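You operate a simulated robot arm through the tools that you are given. There is no shell and no other tool. Be economical: measure what you need, move in short steps, check, and stop when the job is done.

Carry out the task below with a simulated robot arm. There is one attempt and no reset: what you move stays moved.

JOB
Put things in order on the worktop with the round corner. At the end: the frost brush stands on top of the muffin tray; the lemon tea sachet stands where the coffee tin stood; the coffee tin stands where the frost brush stood; the buffing block stands on top of the pie in the blue dish; whatever was shut is shut again. Leave all else as you found it, and nothing knocked over.

Only the result counts: the job must be done as asked and must still hold three seconds after the hand-in. Knocking over, shifting, dropping, spilling or breaking anything else fails it.

ROBOT AND FRAMES
A 6-joint arm with a two-finger parallel gripper, fixed in place. Base frame: the origin is at the foot of the arm, x ahead of it, y to its left, z up; the work surface is at about z = 0. Lengths are in mm, angles in rad, forces in N, time in s.
With the tool pointing down near the work surface it reaches from about 160 to 420 mm from the base axis. Its first joint turns from -1.152 to 1.152 rad. Payload 1.57 kg.
Tool frame: the origin (TCP) lies between the finger pads and is the grasp point; the fingertips stand 30 mm ahead of it; z points along the fingers, y is the line along which they close. The gripper opens to 80 mm. The fingers are 17 mm wide and 12 mm thick; the gripper's body (40 by 82 mm) begins 80 mm behind the TCP.
Orientation is that of the tool frame in the base frame, as a unit quaternion [w, x, y, z]. With the fingers straight down and closing along the base's y, the tool's x points along the base's -x, its y along +y and its z along -z.

CONTROLS
- The arm moves only by the tool servo_tool. Its argument "motion" is a list of rows, each a list of 7 numbers: the shift along the base's x, y, z in mm, then the turn, a rotation vector about the base's x, y, z in rad, then the finger opening in mm, from 0 to 80. In form: [[tx, ty, tz, rx, ry, rz, jaw], ...]. A call has 1 to 12 rows; each row is the pose to reach, as a shift and turn from the pose commanded when the call began. Rows are played at 5 a second. More than 50 mm and 0.15 rad between two rows, or a gripper value outside its range, and nothing of the call is played. A pose out of reach is approached as far as the arm can. The call stops where the force on the tool passes 40 N (or 10 N more than at its start, if that is more) or the arm is blocked; 0.2 s more then pass. The fingers move at their own pace (about 153 mm/s each) and stop on an object; they squeeze with about 27 N. The grip force told is the motor's: it shows also when the fingers shut on nothing. Time passes only in rows, and 0.2 s behind the last, so rows that repeat a pose let the fingers close. It gives the time, the measured TCP pose, the force on the tool (base axes), the opening and the grip force at its end, in the units of the frame above (readings bear some noise), and new pictures: "show" is both (left out), scene, wrist or none.
- Cameras (640 x 400 px; columns grow to the right, rows downward): "scene" is fixed at [63.3, -339.2, 417.2]; the picture's right is [0.70, -0.71, 0.00], its down [-0.44, -0.44, -0.78] and it looks along [0.56, 0.55, -0.62] (base axes); focal length 252 px, centre (320, 200). "wrist" rides on the gripper at [72, -7, -122] in the tool frame; the picture's right is [0.09, 1.00, 0.00], its down [-0.84, 0.08, -0.54] and it looks along [-0.54, 0.05, 0.84] (tool axes); focal length 238 px, centre (320, 200). There is no depth. A picture from a camera that has moved, and an enlarged one, comes with that camera's place and axes in the base frame and with its lens.
- inspect(camera, box): a new picture of the part [left, top, right, bottom] of that camera's present view, enlarged. It takes no simulated time.
- finish_job(): hands the job in; it is judged then, once.

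Work in short steps. Places have to be worked out from the pictures, the camera data and where the tool is seen: move nearer, look again, correct. Check each grasp and each placing, and mend what went wrong. You have 120 turns and 200 pictures in all, those below and enlarged ones among them. Open the gripper and draw the arm clear of the work before you hand the job in, unless the task says otherwise; then end with one line.

The tools are called after "Emit:" as a command line: name --pt "numbers of a row" for each row, then --argument value for the rest, lists and objects as JSON in quotes. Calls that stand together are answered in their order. servo_tool: Moves the arm, as the interface text tells. Its arguments: {"type":"object","properties":{"motion":{"type":"array","items":{"type":"array","items":{"type":"number"}}},"show":{"type":"string","enum":["both","scene","wrist","none"]}},"required":["motion"]} The other tools are called the same way: inspect (camera, box) takes an enlarged picture of a part of a camera's view; finish_job () hands the job in.

At the start:

```text
time: 0.0
tcp_pos: [239.7, 144.7, 227.0]
tool_rot: [-0.001, 0.0, 1.0, 0.001]
contact_force: [0.5, 0.6, -0.3]
width: 79.9
grasp_force: 0.1
```

scene: 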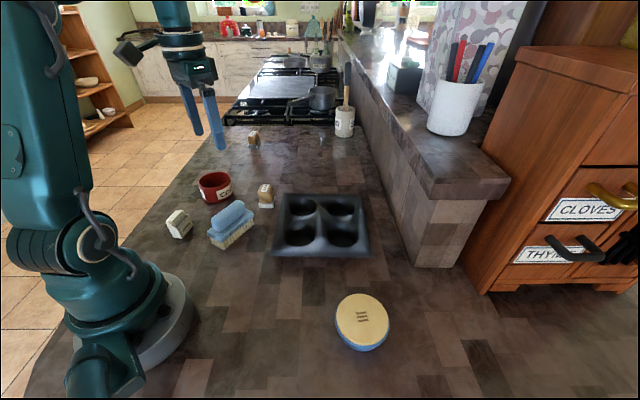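
wrist: 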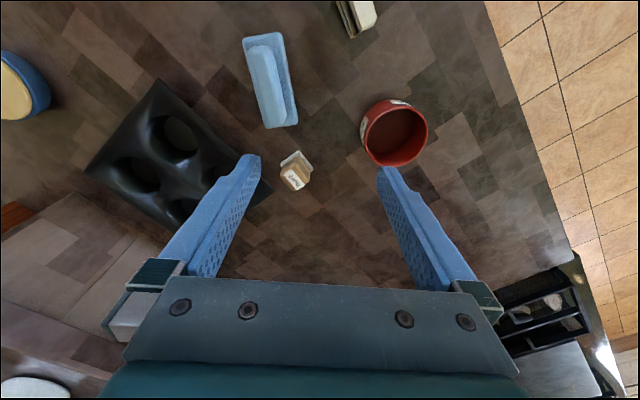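

I start by enlarging the work area to identify the objects.

Emit:
inspect --camera "scene" --box '[150, 110, 390, 260]'

Emit:
inspect --camera "scene" --box '[480, 120, 640, 300]'

Emit:
inspect --camera "wrist" --box '[220, 0, 460, 200]'

```text
2.67 times, centred on (270, 185) of scene
camera zoom: at [63.3, -339.2, 417.2], right [0.7, -0.71, 0.0], down [-0.44, -0.44, -0.78], along [0.56, 0.55, -0.62], focal length 672 px, centre (453, 240)
```

zoom: 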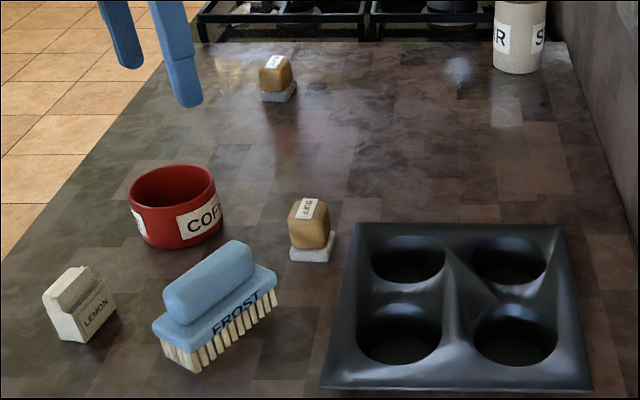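

```text
2.22 times, centred on (560, 210) of scene
camera zoom: at [63.3, -339.2, 417.2], right [0.7, -0.71, 0.0], down [-0.44, -0.44, -0.78], along [0.56, 0.55, -0.62], focal length 560 px, centre (-213, 178)
```

zoom: 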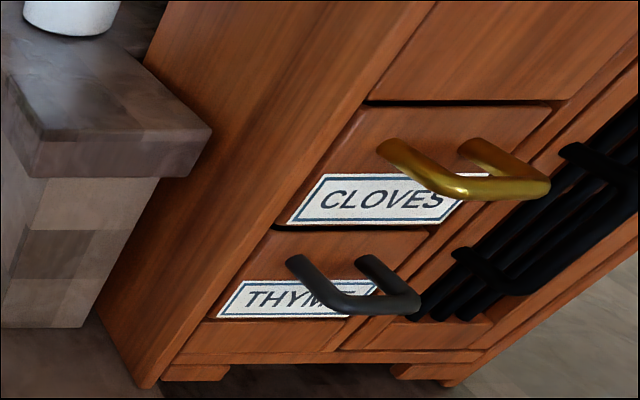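

```text
2.00 times, centred on (340, 100) of wrist
camera zoom: at [169.2, 136.5, 346.4], right [-0.09, 1.0, 0.0], down [0.84, 0.08, 0.54], along [0.54, 0.05, -0.84], focal length 477 px, centre (280, 400)
```

zoom: 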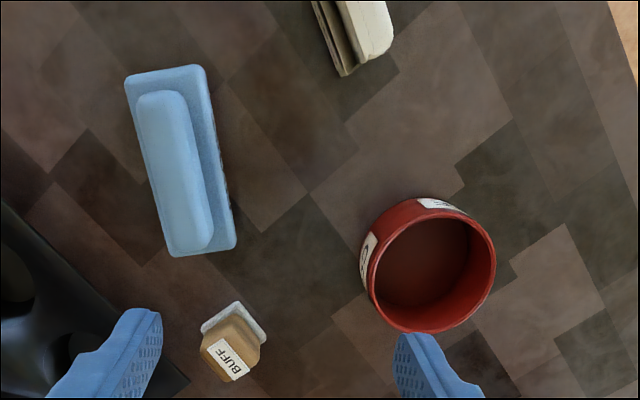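

The near small block reads BUFF; I check the far one and the pie.

Emit:
inspect --camera "scene" --box '[230, 115, 280, 155]'

Emit:
inspect --camera "scene" --box '[310, 270, 420, 370]'

Emit:
inspect --camera "scene" --box '[250, 170, 290, 215]'

```text
10.00 times, centred on (255, 135) of scene
camera zoom: at [63.3, -339.2, 417.2], right [0.7, -0.71, 0.0], down [-0.44, -0.44, -0.78], along [0.56, 0.55, -0.62], focal length 2520 px, centre (970, 850)
```

zoom: 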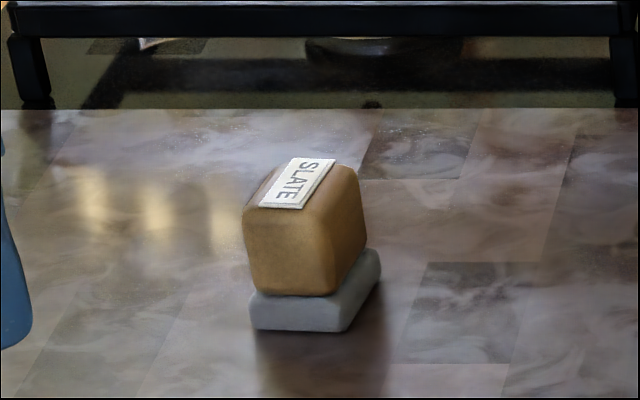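

```text
4.00 times, centred on (365, 320) of scene
camera zoom: at [63.3, -339.2, 417.2], right [0.7, -0.71, 0.0], down [-0.44, -0.44, -0.78], along [0.56, 0.55, -0.62], focal length 1008 px, centre (140, -280)
```

zoom: 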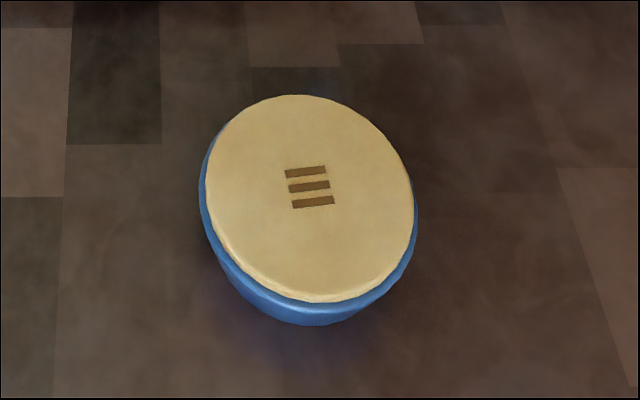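

```text
8.89 times, centred on (270, 192) of scene
camera zoom: at [63.3, -339.2, 417.2], right [0.7, -0.71, 0.0], down [-0.44, -0.44, -0.78], along [0.56, 0.55, -0.62], focal length 2240 px, centre (764, 267)
```

zoom: 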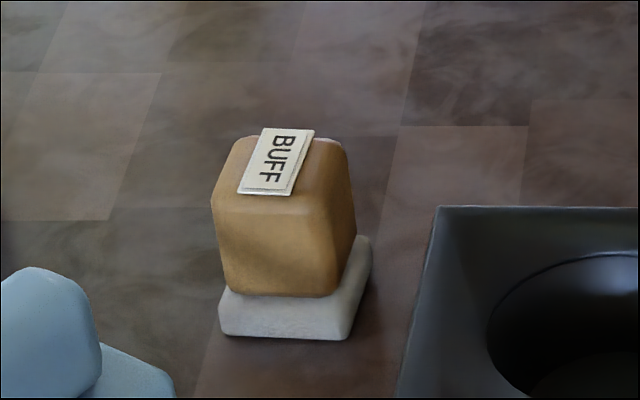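

All objects are in view and nothing in the task needs the drawers. Estimates: brush (212,85), tin (259,247), lemon (131,169), BUFF (325,115), tray centre (368,-46), pie (245,-252). I move above the brush for a closer look.

Emit:
servo_tool --pt "-14 -30 0 0 0 0 80" --pt "-28 -60 -20 0 0 0 80" --pt "-28 -60 -50 0 0 0 80" --pt "-28 -60 -50 0 0 0 80"

```text
time: 1.0
tcp_pos: [213.5, 85.5, 176.6]
tool_rot: [-0.001, 0.0, 1.0, 0.001]
contact_force: [-0.6, 0.3, -0.1]
width: 80.0
grasp_force: 0.0
camera wrist: at [142.5, 77.6, 296.9], right [-0.09, 1.0, 0.0], down [0.84, 0.08, 0.54], along [0.54, 0.05, -0.84], focal length 238 px, centre (320, 200)
```

scene: 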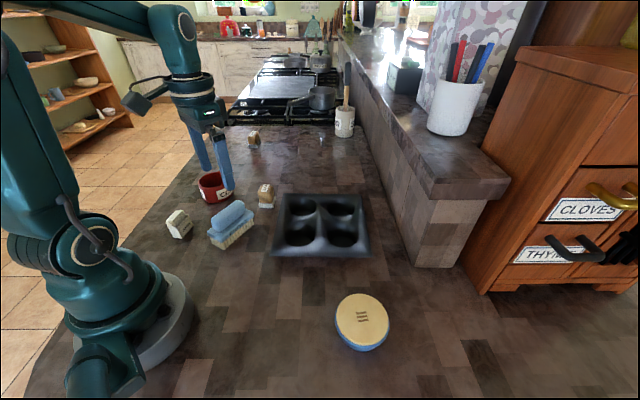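
wrist: 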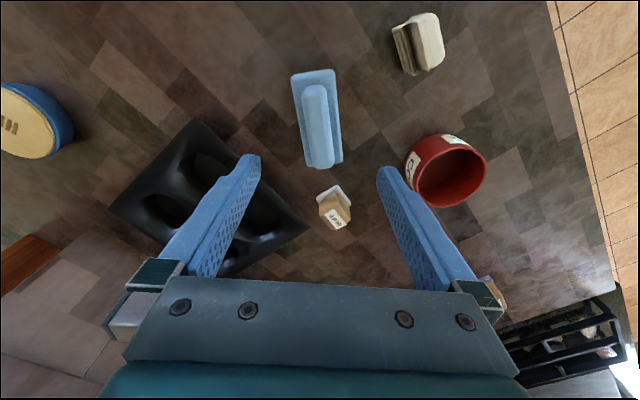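

The brush centre is about (212,83), with its long axis turned about 0.23 rad from x. I enlarge it to judge the heights of handle and plate, and to see the tray's shape.

Emit:
inspect --camera "scene" --box '[195, 190, 265, 255]'

Emit:
inspect --camera "scene" --box '[260, 180, 380, 265]'

Emit:
inspect --camera "wrist" --box '[270, 50, 370, 240]'

```text
6.15 times, centred on (230, 222) of scene
camera zoom: at [63.3, -339.2, 417.2], right [0.7, -0.71, 0.0], down [-0.44, -0.44, -0.78], along [0.56, 0.55, -0.62], focal length 1551 px, centre (874, 62)
```

zoom: 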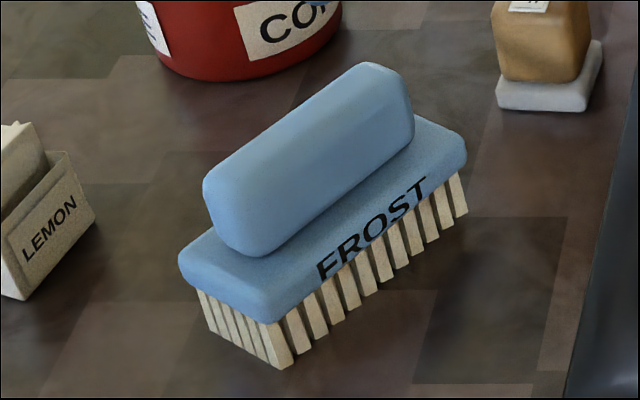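

```text
4.71 times, centred on (320, 222) of scene
camera zoom: at [63.3, -339.2, 417.2], right [0.7, -0.71, 0.0], down [-0.44, -0.44, -0.78], along [0.56, 0.55, -0.62], focal length 1186 px, centre (320, 94)
```

zoom: 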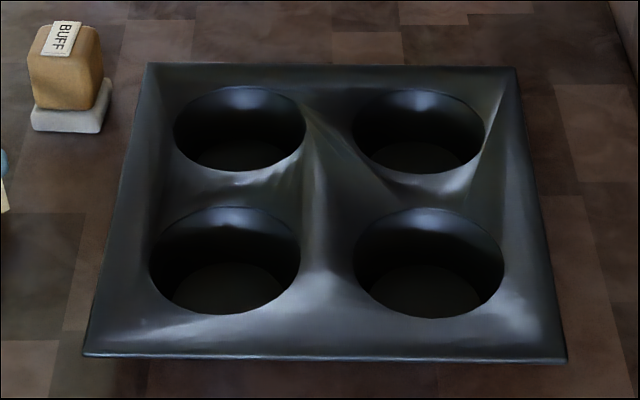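

```text
2.11 times, centred on (320, 145) of wrist
camera zoom: at [142.5, 77.6, 296.9], right [-0.09, 1.0, 0.0], down [0.84, 0.08, 0.54], along [0.54, 0.05, -0.84], focal length 502 px, centre (320, 316)
```

zoom: 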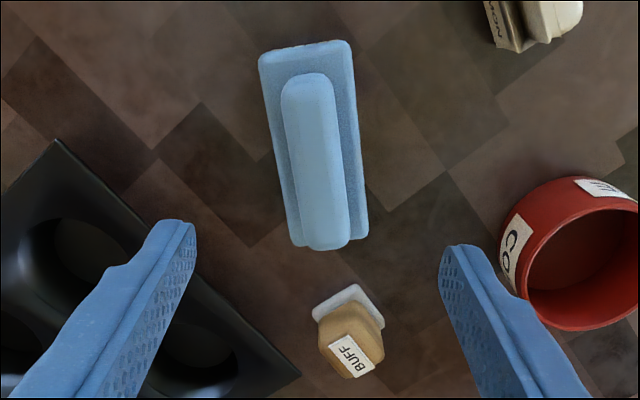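

The tray top is flat with four holes, and the brush plate is about 44 wide with its top near z=31. I turn by 0.23, go down to z≈45 and close on the plate.

Emit:
servo_tool --pt "0 -1 -20 0 0 0.12 80" --pt "0 -2 -50 0 0 0.232 80" --pt "0 -2 -80 0 0 0.232 80" --pt "0 -2 -80 0 0 0.232 80"

```text
time: 2.0
tcp_pos: [211.7, 83.7, 95.4]
tool_rot: [0.0, -0.115, 0.993, 0.0]
contact_force: [0.5, 0.7, 0.3]
width: 80.0
grasp_force: 0.1
camera wrist: at [144.5, 60.1, 216.2], right [-0.32, 0.95, 0.0], down [0.8, 0.27, 0.54], along [0.51, 0.17, -0.84], focal length 238 px, centre (320, 200)
```

scene: 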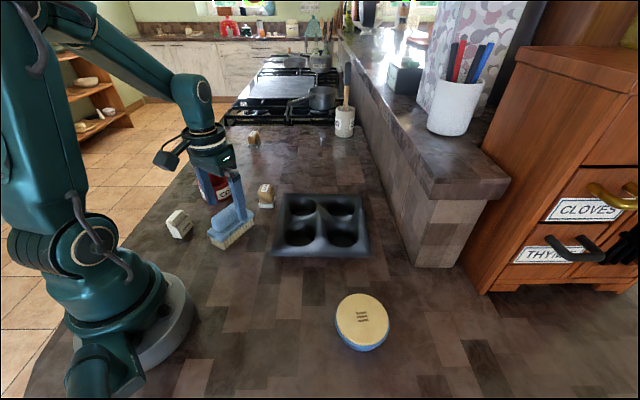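
wrist: 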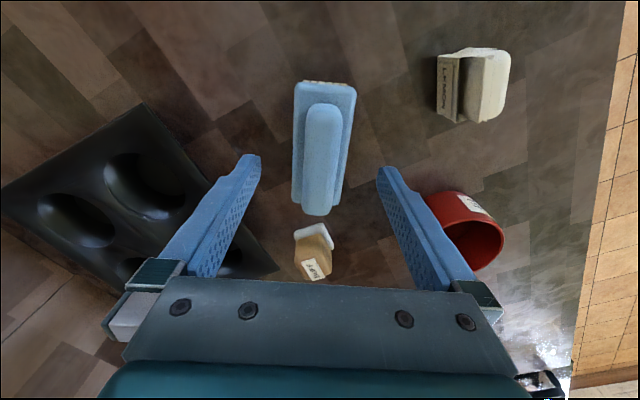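

The refined brush centre is (212.5,83.3), angle 0.25. I lower to z≈45 and close.

Emit:
servo_tool --pt "0.5 -0.5 -25 0 0 0.02 80" --pt "0.5 -0.5 -50 0 0 0.02 80" --pt "0.5 -0.5 -50 0 0 0.02 80" --pt "0.5 -0.5 -50 0 0 0.02 38" --pt "0.5 -0.5 -50 0 0 0.02 38" --pt "0.5 -0.5 -50 0 0 0.02 38"

```text
time: 3.4
tcp_pos: [210.9, 81.5, 44.1]
tool_rot: [0.0, -0.126, 0.992, 0.0]
contact_force: [-0.7, -0.1, 0.8]
width: 44.2
grasp_force: 27.1
camera wrist: at [144.6, 56.6, 165.5], right [-0.34, 0.94, 0.0], down [0.79, 0.28, 0.54], along [0.51, 0.18, -0.84], focal length 238 px, centre (320, 200)
```

scene: 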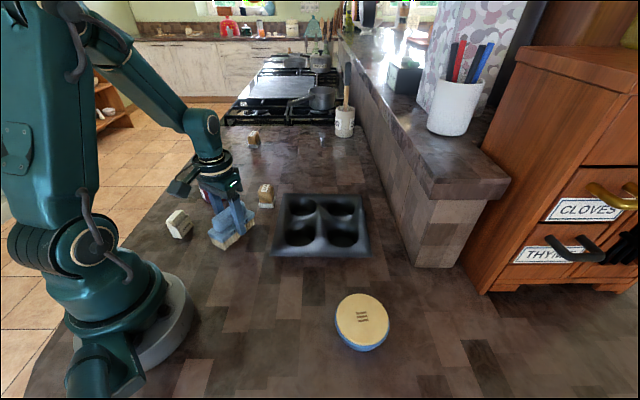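
wrist: 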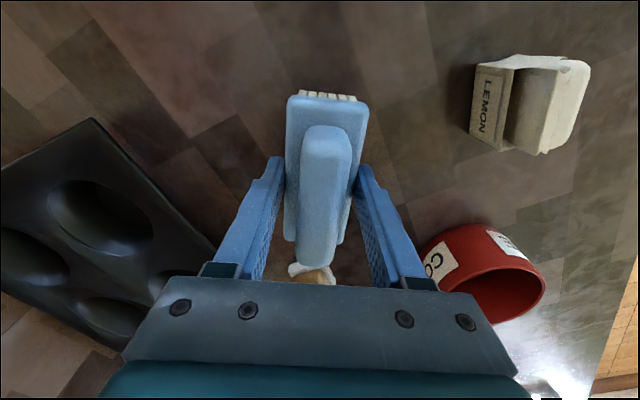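

The brush is held (width 44). I lift it and carry it above the tray's near side, turning toward the tray's ridge direction.

Emit:
servo_tool --pt "0 0 30 0 0 0 38" --pt "0 0 70 0 0 0 38" --pt "20 -20 100 0 0 0.1 38" --pt "50 -45 100 0 0 0.2 38" --pt "80 -70 100 0 0 0.3 38" --pt "110 -95 100 0 0 0.4 38" --pt "140 -115 100 0 0 0.51 38" --pt "156 -128 100 0 0 0.51 38" --pt "156 -128 100 0 0 0.51 38"

```text
time: 5.4
tcp_pos: [368.2, -45.7, 146.3]
tool_rot: [-0.001, -0.372, 0.928, 0.0]
contact_force: [0.2, -0.4, 0.5]
width: 44.4
grasp_force: 27.0
camera wrist: at [322.0, -101.7, 265.7], right [-0.75, 0.66, 0.0], down [0.55, 0.63, 0.54], along [0.35, 0.41, -0.84], focal length 238 px, centre (320, 200)
```

scene: 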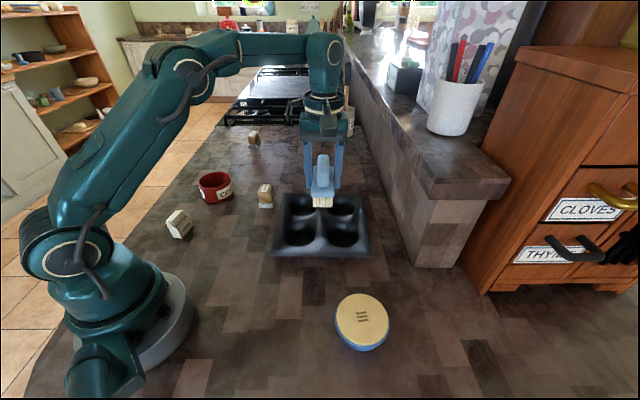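
wrist: 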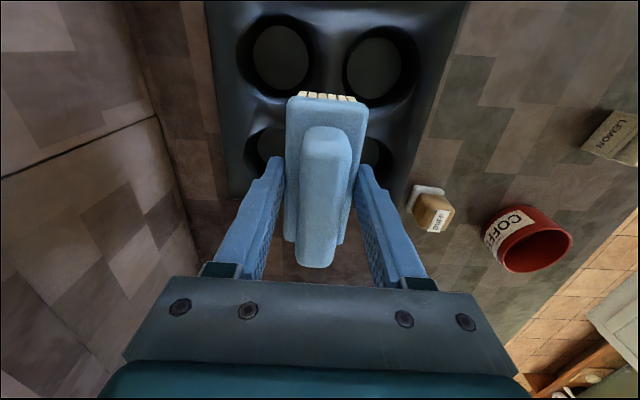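

The first estimate of the tray centre depends on its height. I enlarge both views to refine centre and height.

Emit:
inspect --camera "wrist" --box '[190, 0, 470, 200]'

Emit:
inspect --camera "scene" --box '[260, 180, 380, 265]'

```text
2.00 times, centred on (330, 100) of wrist
camera zoom: at [322.0, -101.7, 265.7], right [-0.75, 0.66, 0.0], down [0.55, 0.63, 0.54], along [0.35, 0.41, -0.84], focal length 477 px, centre (300, 400)
```

zoom: 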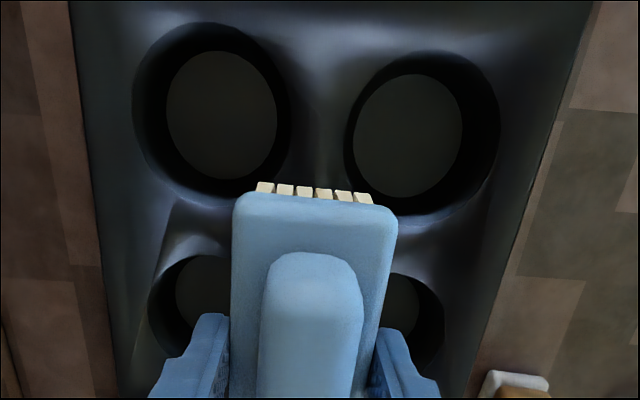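

```text
4.71 times, centred on (320, 222) of scene
camera zoom: at [63.4, -339.2, 417.2], right [0.7, -0.71, 0.0], down [-0.44, -0.44, -0.78], along [0.56, 0.55, -0.62], focal length 1186 px, centre (320, 94)
```

zoom: 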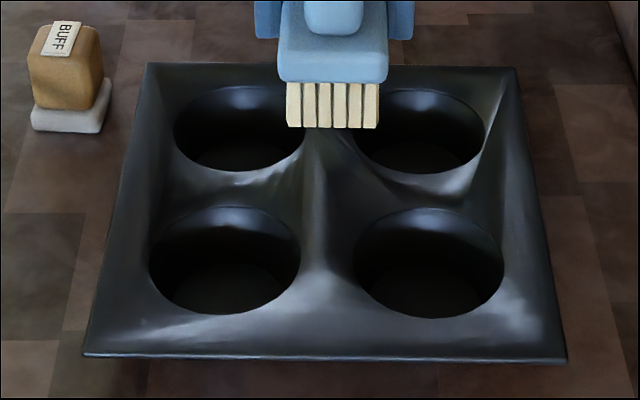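

Triangulated hole centres give the tray centre at (356.5,-56.6), top z≈37. I shift there and lower to just above.

Emit:
servo_tool --pt "-11.7 -10.8 0 0 0 0 38" --pt "-11.7 -10.8 -30 0 0 0 38" --pt "-11.7 -10.8 -54 0 0 0 38" --pt "-11.7 -10.8 -54 0 0 0 38"

Emit:
inspect --camera "scene" --box '[260, 180, 380, 265]'

```text
time: 6.4
tcp_pos: [356.7, -56.4, 91.3]
tool_rot: [0.0, -0.372, 0.928, 0.001]
contact_force: [-0.1, -0.4, -0.2]
width: 44.3
grasp_force: 26.5
camera wrist: at [309.9, -111.8, 211.4], right [-0.75, 0.66, 0.0], down [0.55, 0.63, 0.54], along [0.36, 0.41, -0.84], focal length 238 px, centre (320, 200)
```

scene: 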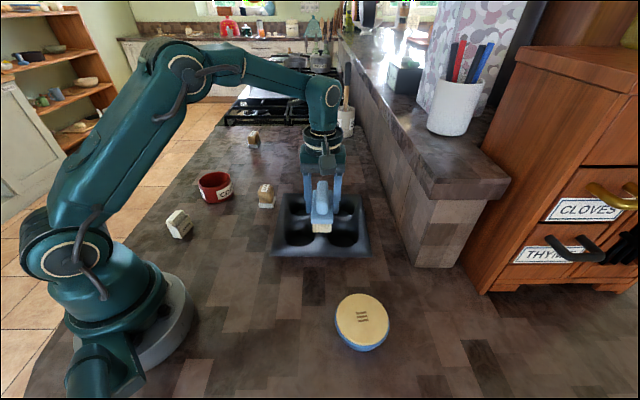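
wrist: 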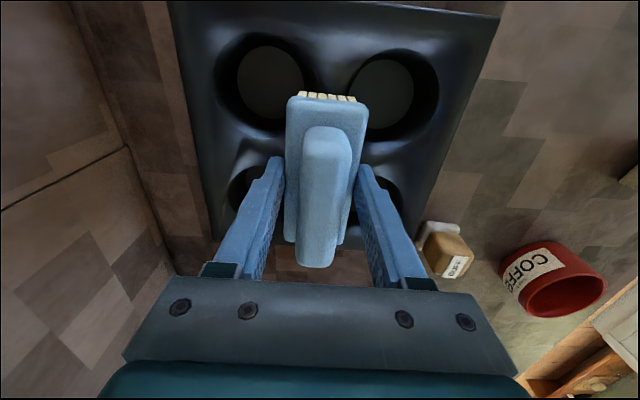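

```text
4.71 times, centred on (320, 222) of scene
camera zoom: at [63.4, -339.2, 417.2], right [0.7, -0.71, 0.0], down [-0.44, -0.44, -0.78], along [0.56, 0.55, -0.62], focal length 1186 px, centre (320, 94)
```

zoom: 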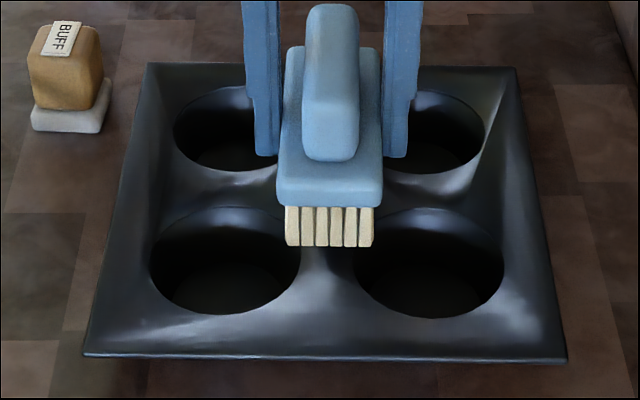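

It is aligned over the ridge. I lower in small steps until contact.

Emit:
servo_tool --pt "0 0 -4 0 0 0 38" --pt "0 0 -6 0 0 0 38" --pt "0 0 -7 0 0 0 38" --pt "0 0 -8 0 0 0 38" --show "none"

Emit:
inspect --camera "scene" --box '[260, 180, 380, 265]'

```text
time: 7.4
tcp_pos: [355.5, -57.4, 83.9]
tool_rot: [0.0, -0.373, 0.928, 0.001]
contact_force: [-0.7, -0.1, -0.9]
width: 43.8
grasp_force: 26.8
```

```text
4.71 times, centred on (320, 222) of scene
camera zoom: at [63.4, -339.2, 417.2], right [0.7, -0.71, 0.0], down [-0.44, -0.44, -0.78], along [0.56, 0.55, -0.62], focal length 1186 px, centre (320, 94)
```

zoom: 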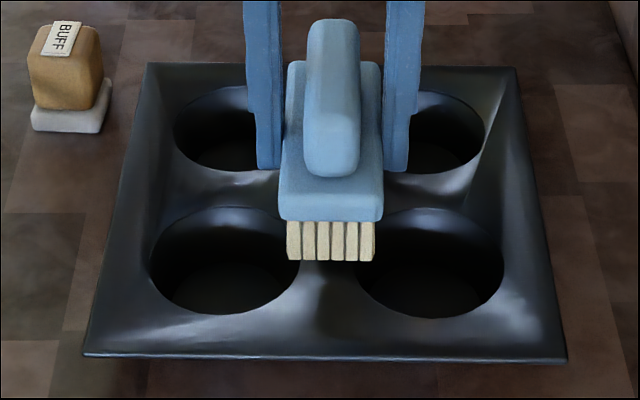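

No contact yet, so I continue in 1 mm steps.

Emit:
servo_tool --pt "0 0 -1 0 0 0 38" --pt "0 0 -2 0 0 0 38" --pt "0 0 -2 0 0 0 38" --show "none"

Emit:
servo_tool --pt "0 0 -1 0 0 0 38" --pt "0 0 -2 0 0 0 38" --pt "0 0 -2 0 0 0 38" --show "none"

```text
time: 8.2
tcp_pos: [356.9, -56.3, 82.4]
tool_rot: [-0.001, -0.372, 0.928, 0.001]
contact_force: [0.1, -0.2, -0.8]
width: 44.3
grasp_force: 27.0
```

```text
time: 9.0
tcp_pos: [358.7, -57.1, 78.9]
tool_rot: [0.001, -0.372, 0.928, 0.0]
contact_force: [-0.5, 0.5, -0.7]
width: 44.2
grasp_force: 26.9
```

Emit:
inspect --camera "scene" --box '[260, 180, 380, 265]'

Emit:
servo_tool --pt "0 0 -1 0 0 0 38" --pt "0 0 -2 0 0 0 38" --pt "0 0 -2 0 0 0 38" --show "none"

```text
4.71 times, centred on (320, 222) of scene
camera zoom: at [63.4, -339.2, 417.2], right [0.7, -0.71, 0.0], down [-0.44, -0.44, -0.78], along [0.56, 0.55, -0.62], focal length 1186 px, centre (320, 94)
```

zoom: 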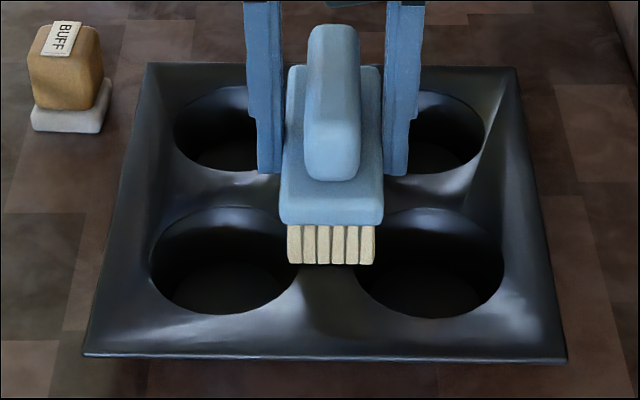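

```text
time: 9.8
tcp_pos: [356.7, -56.7, 78.8]
tool_rot: [0.001, -0.373, 0.928, 0.0]
contact_force: [-5.4, 4.1, 18.4]
width: 44.3
grasp_force: 27.4
```

Contact at 18 N. I relax slightly, open and rise straight up.

Emit:
servo_tool --pt "0 0 1 0 0 0 38" --pt "0 0 1 0 0 0 60" --pt "0 0 1 0 0 0 60" --pt "0 0 40 0 0 0 60" --pt "0 0 80 0 0 0 60" --pt "0 0 100 0 0 0 60"

Emit:
inspect --camera "scene" --box '[260, 180, 380, 265]'

```text
time: 11.2
tcp_pos: [359.8, -56.7, 178.3]
tool_rot: [-0.001, -0.372, 0.928, 0.001]
contact_force: [0.3, -1.4, 0.0]
width: 59.9
grasp_force: 0.0
camera wrist: at [312.0, -112.3, 297.9], right [-0.75, 0.66, 0.0], down [0.55, 0.63, 0.54], along [0.36, 0.41, -0.84], focal length 238 px, centre (320, 200)
```

scene: 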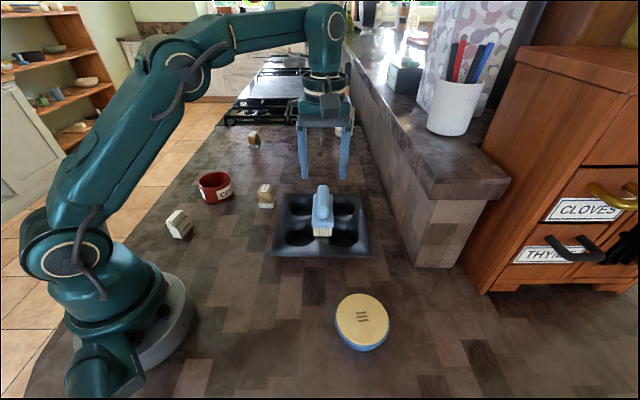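
wrist: 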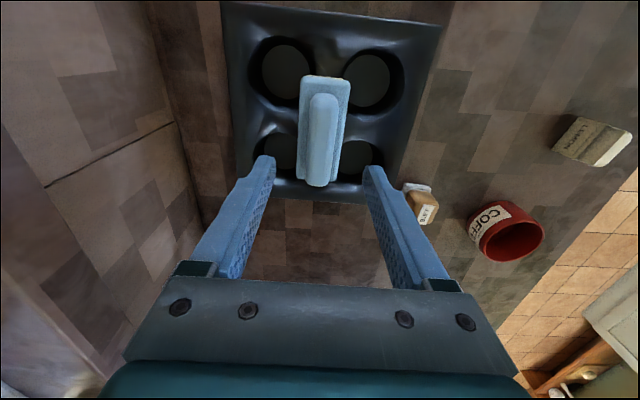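

```text
4.71 times, centred on (320, 222) of scene
camera zoom: at [63.3, -339.2, 417.2], right [0.7, -0.71, 0.0], down [-0.44, -0.44, -0.78], along [0.56, 0.55, -0.62], focal length 1186 px, centre (320, 94)
```

zoom: 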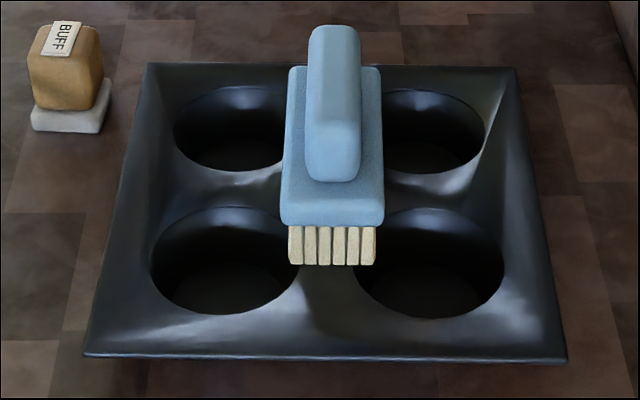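

The brush stands on the tray. Next I move, with the jaw line back along y, above the coffee tin to measure it.

Emit:
servo_tool --pt "-15 40 0 0 0 -0.11 60" --pt "-30 80 0 0 0 -0.22 60" --pt "-45 120 0 0 0 -0.33 70" --pt "-60 160 0 0 0 -0.44 80" --pt "-80 200 0 0 0 -0.55 80" --pt "-95 235 0 0 0 -0.66 80" --pt "-108 262 0 0 0 -0.762 80" --pt "-108 262 0 0 0 -0.762 80"

Emit:
inspect --camera "wrist" --box '[220, 20, 460, 200]'

Emit:
inspect --camera "scene" --box '[155, 160, 245, 250]'

```text
time: 13.0
tcp_pos: [247.8, 204.9, 176.7]
tool_rot: [-0.001, 0.001, 1.0, 0.001]
contact_force: [0.4, 0.2, -0.7]
width: 80.1
grasp_force: 0.0
camera wrist: at [177.0, 196.4, 297.9], right [-0.09, 1.0, 0.0], down [0.84, 0.08, 0.54], along [0.54, 0.05, -0.84], focal length 238 px, centre (320, 200)
```

scene: 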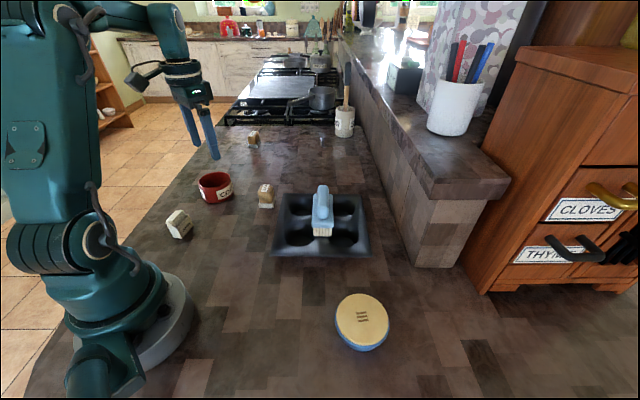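
wrist: 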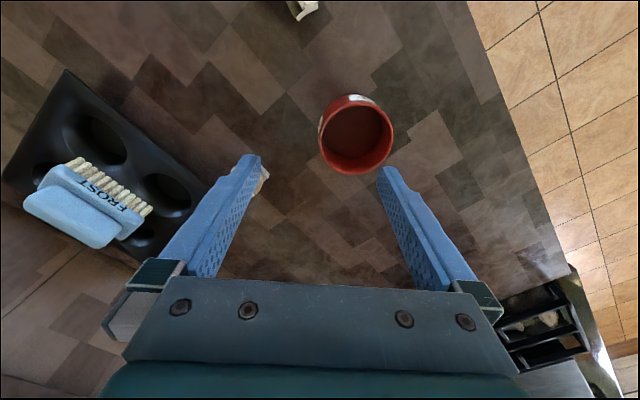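

```text
2.22 times, centred on (340, 110) of wrist
camera zoom: at [177.0, 196.4, 297.9], right [-0.09, 1.0, 0.0], down [0.84, 0.08, 0.54], along [0.54, 0.05, -0.84], focal length 530 px, centre (276, 400)
```

zoom: 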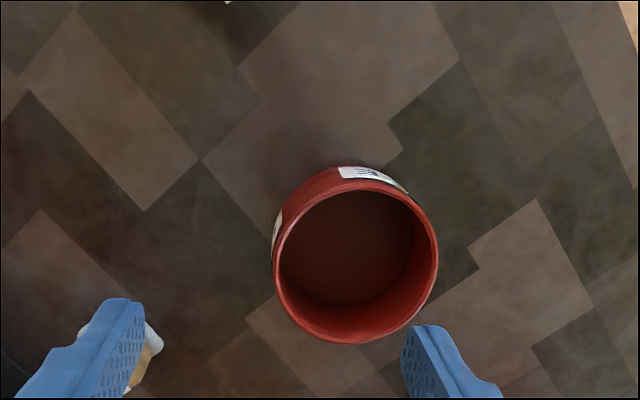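

```text
4.44 times, centred on (200, 205) of scene
camera zoom: at [63.3, -339.2, 417.2], right [0.7, -0.71, 0.0], down [-0.44, -0.44, -0.78], along [0.56, 0.55, -0.62], focal length 1120 px, centre (853, 178)
```

zoom: 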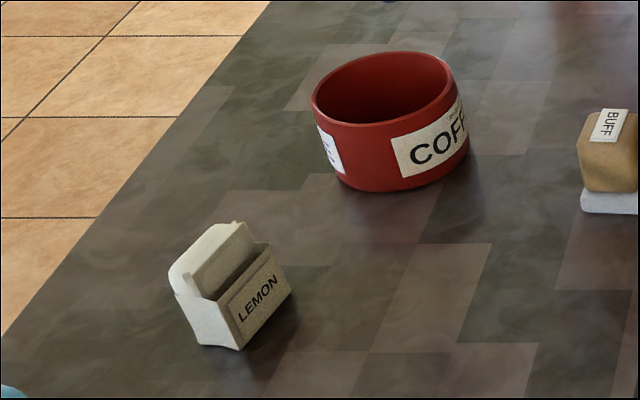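

The tin's rim is ~78 wide and ~50 high, its centre about (255,241.5). That is too wide for the jaws, so I will pinch its -y wall with one finger inside. I descend partway and check.

Emit:
servo_tool --pt "6 -1.5 -30 0 0 0 44" --pt "6 -1.5 -70 0 0 0 44" --pt "6 -1.5 -80 0 0 0 44"

Emit:
inspect --camera "wrist" --box '[220, 50, 460, 230]'

Emit:
inspect --camera "scene" --box '[170, 130, 260, 220]'

```text
time: 13.8
tcp_pos: [255.6, 203.0, 98.3]
tool_rot: [0.0, 0.0, 1.0, 0.001]
contact_force: [0.0, -0.4, 1.2]
width: 44.0
grasp_force: 0.1
camera wrist: at [185.1, 195.5, 218.6], right [-0.09, 1.0, 0.0], down [0.84, 0.08, 0.54], along [0.54, 0.05, -0.84], focal length 238 px, centre (320, 200)
```

scene: 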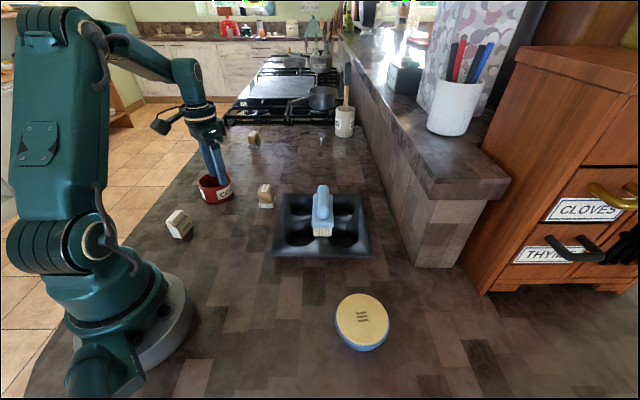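
wrist: 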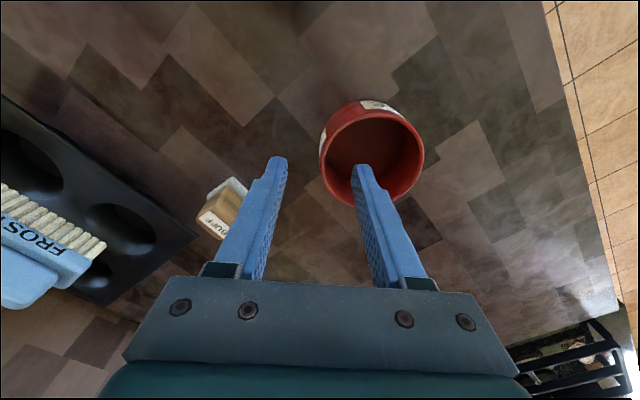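

```text
2.22 times, centred on (340, 140) of wrist
camera zoom: at [185.1, 195.5, 218.6], right [-0.09, 1.0, 0.0], down [0.84, 0.08, 0.54], along [0.54, 0.05, -0.84], focal length 530 px, centre (276, 333)
```

zoom: 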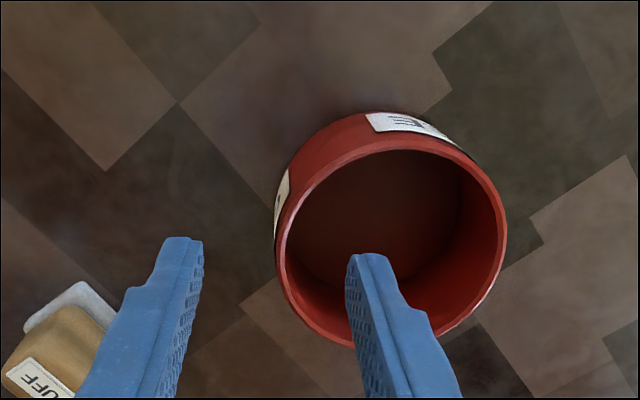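

```text
4.44 times, centred on (215, 175) of scene
camera zoom: at [63.3, -339.2, 417.2], right [0.7, -0.71, 0.0], down [-0.44, -0.44, -0.78], along [0.56, 0.55, -0.62], focal length 1120 px, centre (787, 311)
```

zoom: 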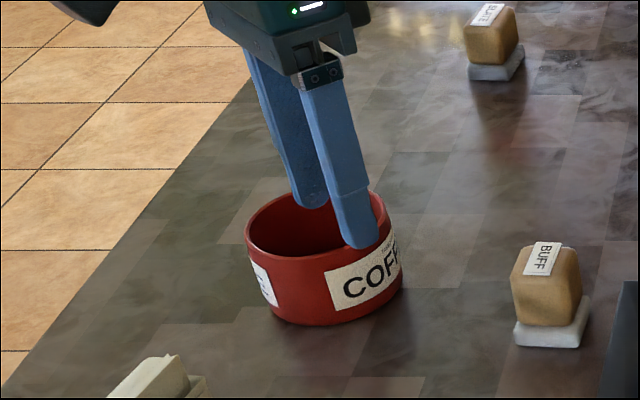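

Rim: diameter ~79, centre (255.3,242.8), top z≈46–50. The fingers straddle the wall, so I lower 42 and close.

Emit:
servo_tool --pt "0 1 -20 0 0 0 44" --pt "0 1 -42 0 0 0 44" --pt "0 1 -42 0 0 0 44" --pt "0 1 -42 0 0 0 0" --pt "0 1 -42 0 0 0 0" --pt "0 1 -42 0 0 0 0"

Emit:
inspect --camera "scene" --box '[170, 130, 260, 220]'

```text
time: 15.2
tcp_pos: [257.2, 206.9, 57.5]
tool_rot: [0.0, 0.0, 1.0, 0.002]
contact_force: [0.0, 0.6, 0.6]
width: 1.7
grasp_force: 23.7
camera wrist: at [185.3, 197.3, 177.8], right [-0.09, 1.0, 0.0], down [0.84, 0.08, 0.54], along [0.54, 0.05, -0.84], focal length 238 px, centre (320, 200)
```

scene: 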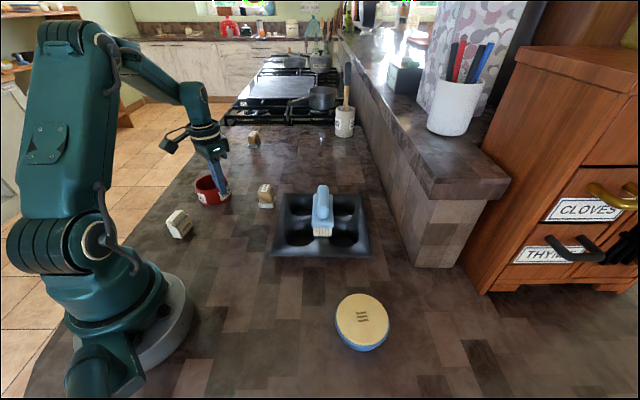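
wrist: 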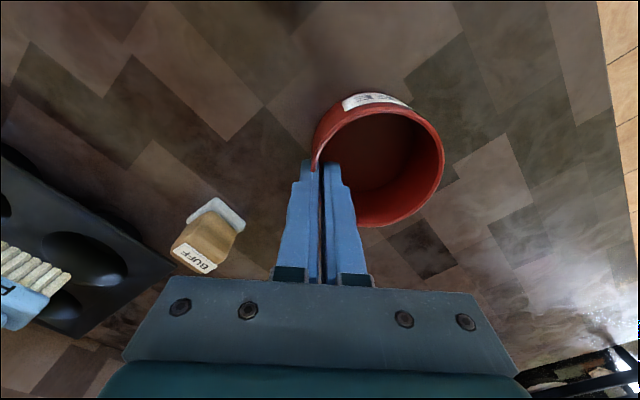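

```text
4.44 times, centred on (215, 175) of scene
camera zoom: at [63.4, -339.2, 417.2], right [0.7, -0.71, 0.0], down [-0.44, -0.44, -0.78], along [0.56, 0.55, -0.62], focal length 1120 px, centre (787, 311)
```

zoom: 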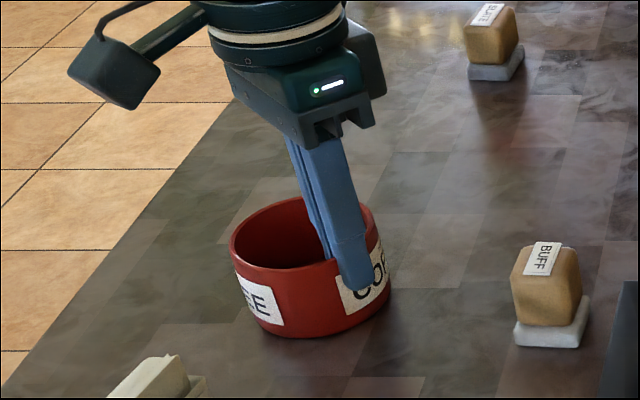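

The wall is pinched (opening 1.7) though the tin slid and turned a little while closing. I lift a bit to check the hold.

Emit:
servo_tool --pt "0 0 5 0 0 0 0" --pt "0 0 15 0 0 0 0" --pt "0 0 30 0 0 0 0" --pt "0 0 30 0 0 0 0"

Emit:
inspect --camera "scene" --box '[170, 130, 260, 220]'

Emit:
inspect --camera "wrist" --box '[250, 70, 470, 250]'

```text
time: 16.2
tcp_pos: [255.7, 204.4, 86.7]
tool_rot: [0.0, 0.0, 1.0, 0.001]
contact_force: [-0.3, -0.1, -0.4]
width: 1.7
grasp_force: 23.7
camera wrist: at [184.6, 197.3, 207.2], right [-0.09, 1.0, 0.0], down [0.84, 0.08, 0.54], along [0.54, 0.05, -0.84], focal length 238 px, centre (320, 200)
```

scene: 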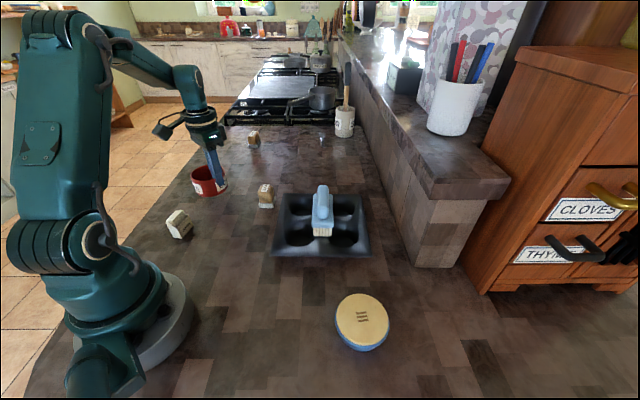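
wrist: 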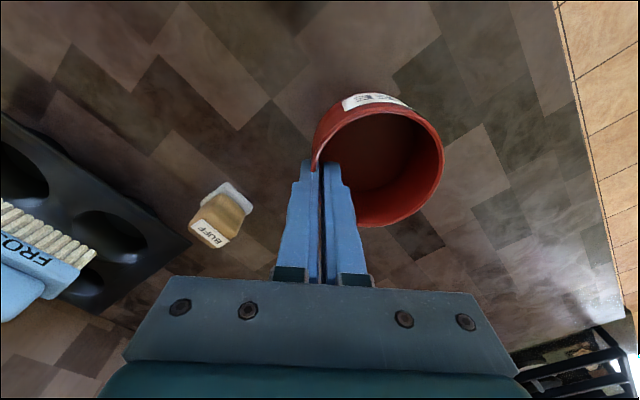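

```text
4.44 times, centred on (215, 175) of scene
camera zoom: at [63.4, -339.2, 417.2], right [0.7, -0.71, 0.0], down [-0.44, -0.44, -0.78], along [0.56, 0.55, -0.62], focal length 1120 px, centre (787, 311)
```

zoom: 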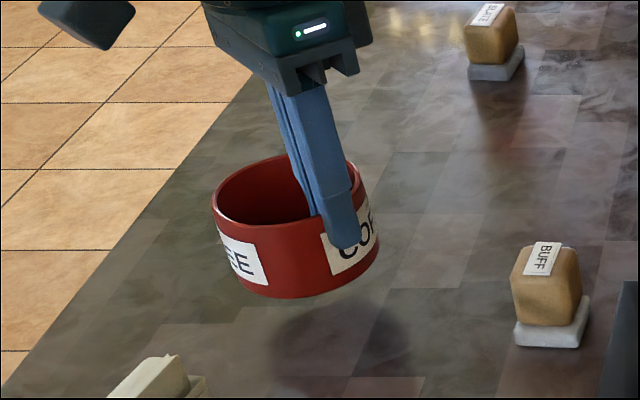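

```text
2.22 times, centred on (360, 160) of wrist
camera zoom: at [184.6, 197.3, 207.2], right [-0.09, 1.0, 0.0], down [0.84, 0.08, 0.54], along [0.54, 0.05, -0.84], focal length 530 px, centre (231, 289)
```

zoom: 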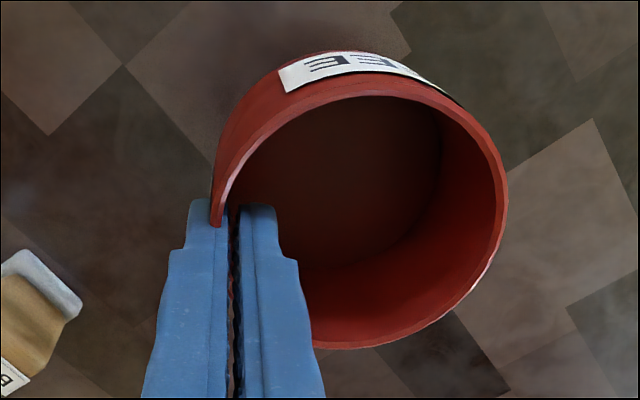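

The tin is held level. Its centre is about (-13.5,+34.5) from the TCP, so for the brush's old spot (212.3,82.7) the TCP goes to (225.8,48.2). I carry it there and hover low.

Emit:
servo_tool --pt "0 0 20 0 0 0 0" --pt "-6 -35 20 0 0 0 0" --pt "-13 -75 20 0 0 0 0" --pt "-20 -115 20 0 0 0 0" --pt "-28.7 -156.7 20 0 0 0 0" --pt "-28.7 -156.7 0 0 0 0 0" --pt "-28.7 -156.7 -20 0 0 0 0" --pt "-28.7 -156.7 -20 0 0 0 0"

Emit:
inspect --camera "scene" --box '[190, 180, 280, 270]'

Emit:
inspect --camera "wrist" --box '[250, 70, 470, 250]'

```text
time: 18.0
tcp_pos: [225.5, 46.5, 64.8]
tool_rot: [0.0, 0.0, 1.0, 0.001]
contact_force: [1.2, 0.2, -0.7]
width: 1.9
grasp_force: 23.3
camera wrist: at [155.2, 38.4, 185.9], right [-0.09, 1.0, 0.0], down [0.84, 0.08, 0.54], along [0.54, 0.05, -0.84], focal length 238 px, centre (320, 200)
```

scene: 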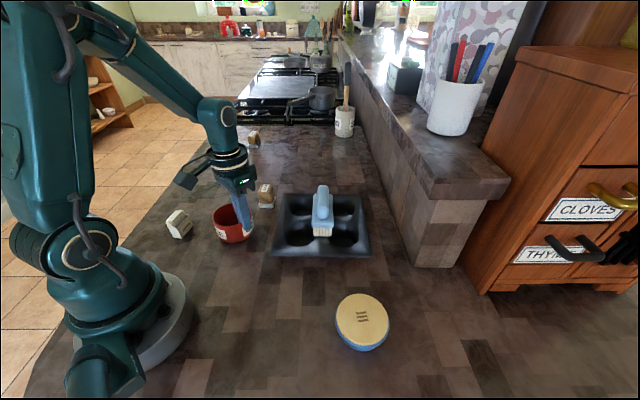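
wrist: 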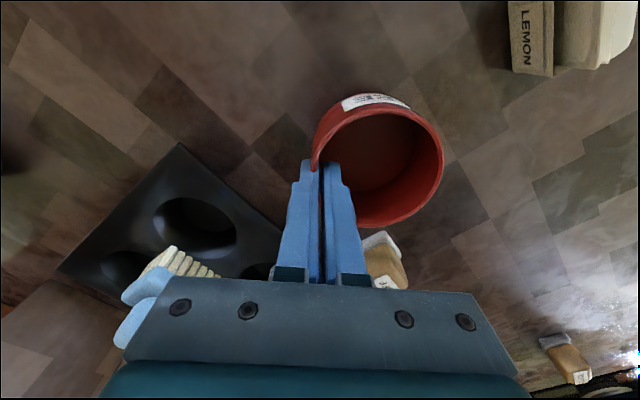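

```text
4.44 times, centred on (235, 225) of scene
camera zoom: at [63.3, -339.2, 417.2], right [0.7, -0.71, 0.0], down [-0.44, -0.44, -0.78], along [0.56, 0.55, -0.62], focal length 1120 px, centre (698, 89)
```

zoom: 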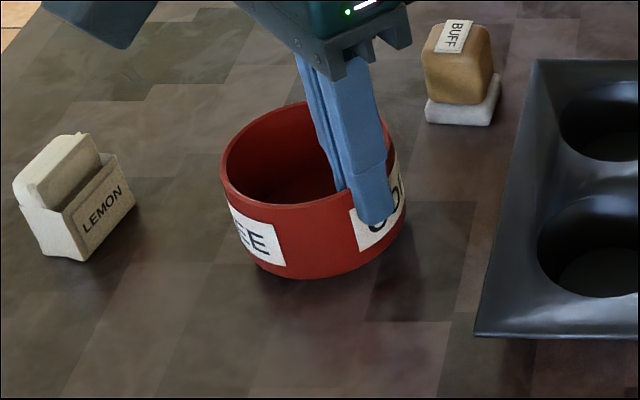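

```text
2.22 times, centred on (360, 160) of wrist
camera zoom: at [155.2, 38.4, 185.9], right [-0.09, 1.0, 0.0], down [0.84, 0.08, 0.54], along [0.54, 0.05, -0.84], focal length 530 px, centre (231, 289)
```

zoom: 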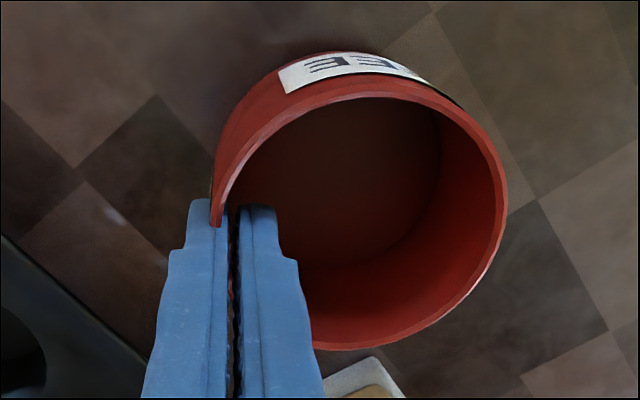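

The scene view puts the brush's old base centre at pixel (233.2,233.9), i.e. (212.8,84). I lower to the table and compare.

Emit:
servo_tool --pt "0 0 -6 0 0 0 0" --pt "0 0 -8 0 0 0 0" --pt "0 0 -8 0 0 0 0" --show "none"

Emit:
inspect --camera "scene" --box '[195, 190, 265, 255]'

```text
time: 18.8
tcp_pos: [226.5, 46.2, 57.9]
tool_rot: [0.0, 0.0, 1.0, 0.001]
contact_force: [0.1, -0.3, -0.9]
width: 1.8
grasp_force: 24.0
```

```text
6.15 times, centred on (230, 222) of scene
camera zoom: at [63.4, -339.2, 417.2], right [0.7, -0.71, 0.0], down [-0.44, -0.44, -0.78], along [0.56, 0.55, -0.62], focal length 1551 px, centre (874, 62)
```

zoom: 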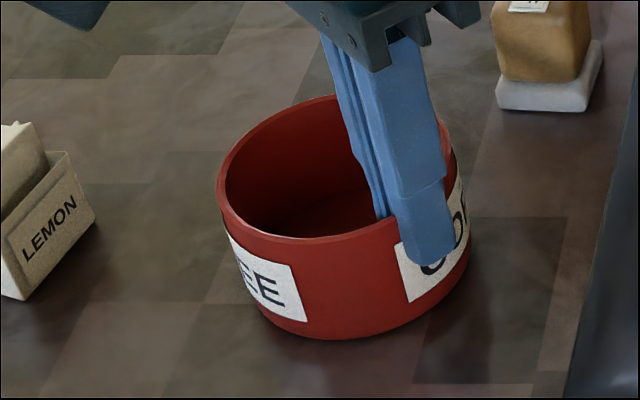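

Comparing with the projected target circle, the tin sits ~5 mm too far to picture-right. I lift slightly, shift (-3.7,+3.7) and set it down.

Emit:
servo_tool --pt "0 0 4 0 0 0 0" --pt "-3.7 3.7 4 0 0 0 0" --pt "-3.7 3.7 0 0 0 0 0" --pt "-3.7 3.7 -1 0 0 0 0" --pt "-3.7 3.7 -2 0 0 0 0" --pt "-3.7 3.7 -2 0 0 0 0" --show "none"

Emit:
inspect --camera "scene" --box '[195, 190, 265, 255]'

```text
time: 20.2
tcp_pos: [223.4, 51.3, 54.6]
tool_rot: [0.001, 0.0, 1.0, 0.002]
contact_force: [-2.3, -2.6, 17.3]
width: 1.9
grasp_force: 23.8
```

```text
6.15 times, centred on (230, 222) of scene
camera zoom: at [63.3, -339.2, 417.2], right [0.7, -0.71, 0.0], down [-0.44, -0.44, -0.78], along [0.56, 0.55, -0.62], focal length 1551 px, centre (874, 62)
```

zoom: 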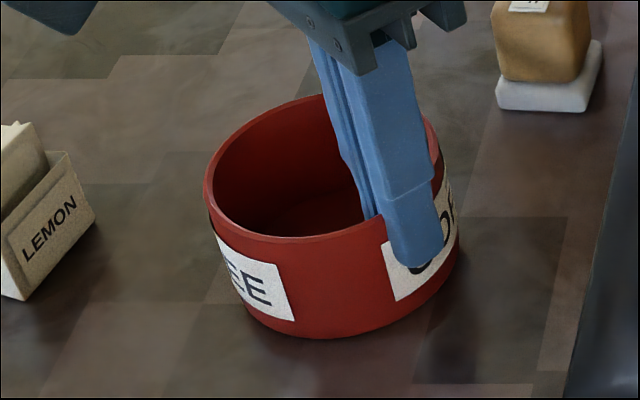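

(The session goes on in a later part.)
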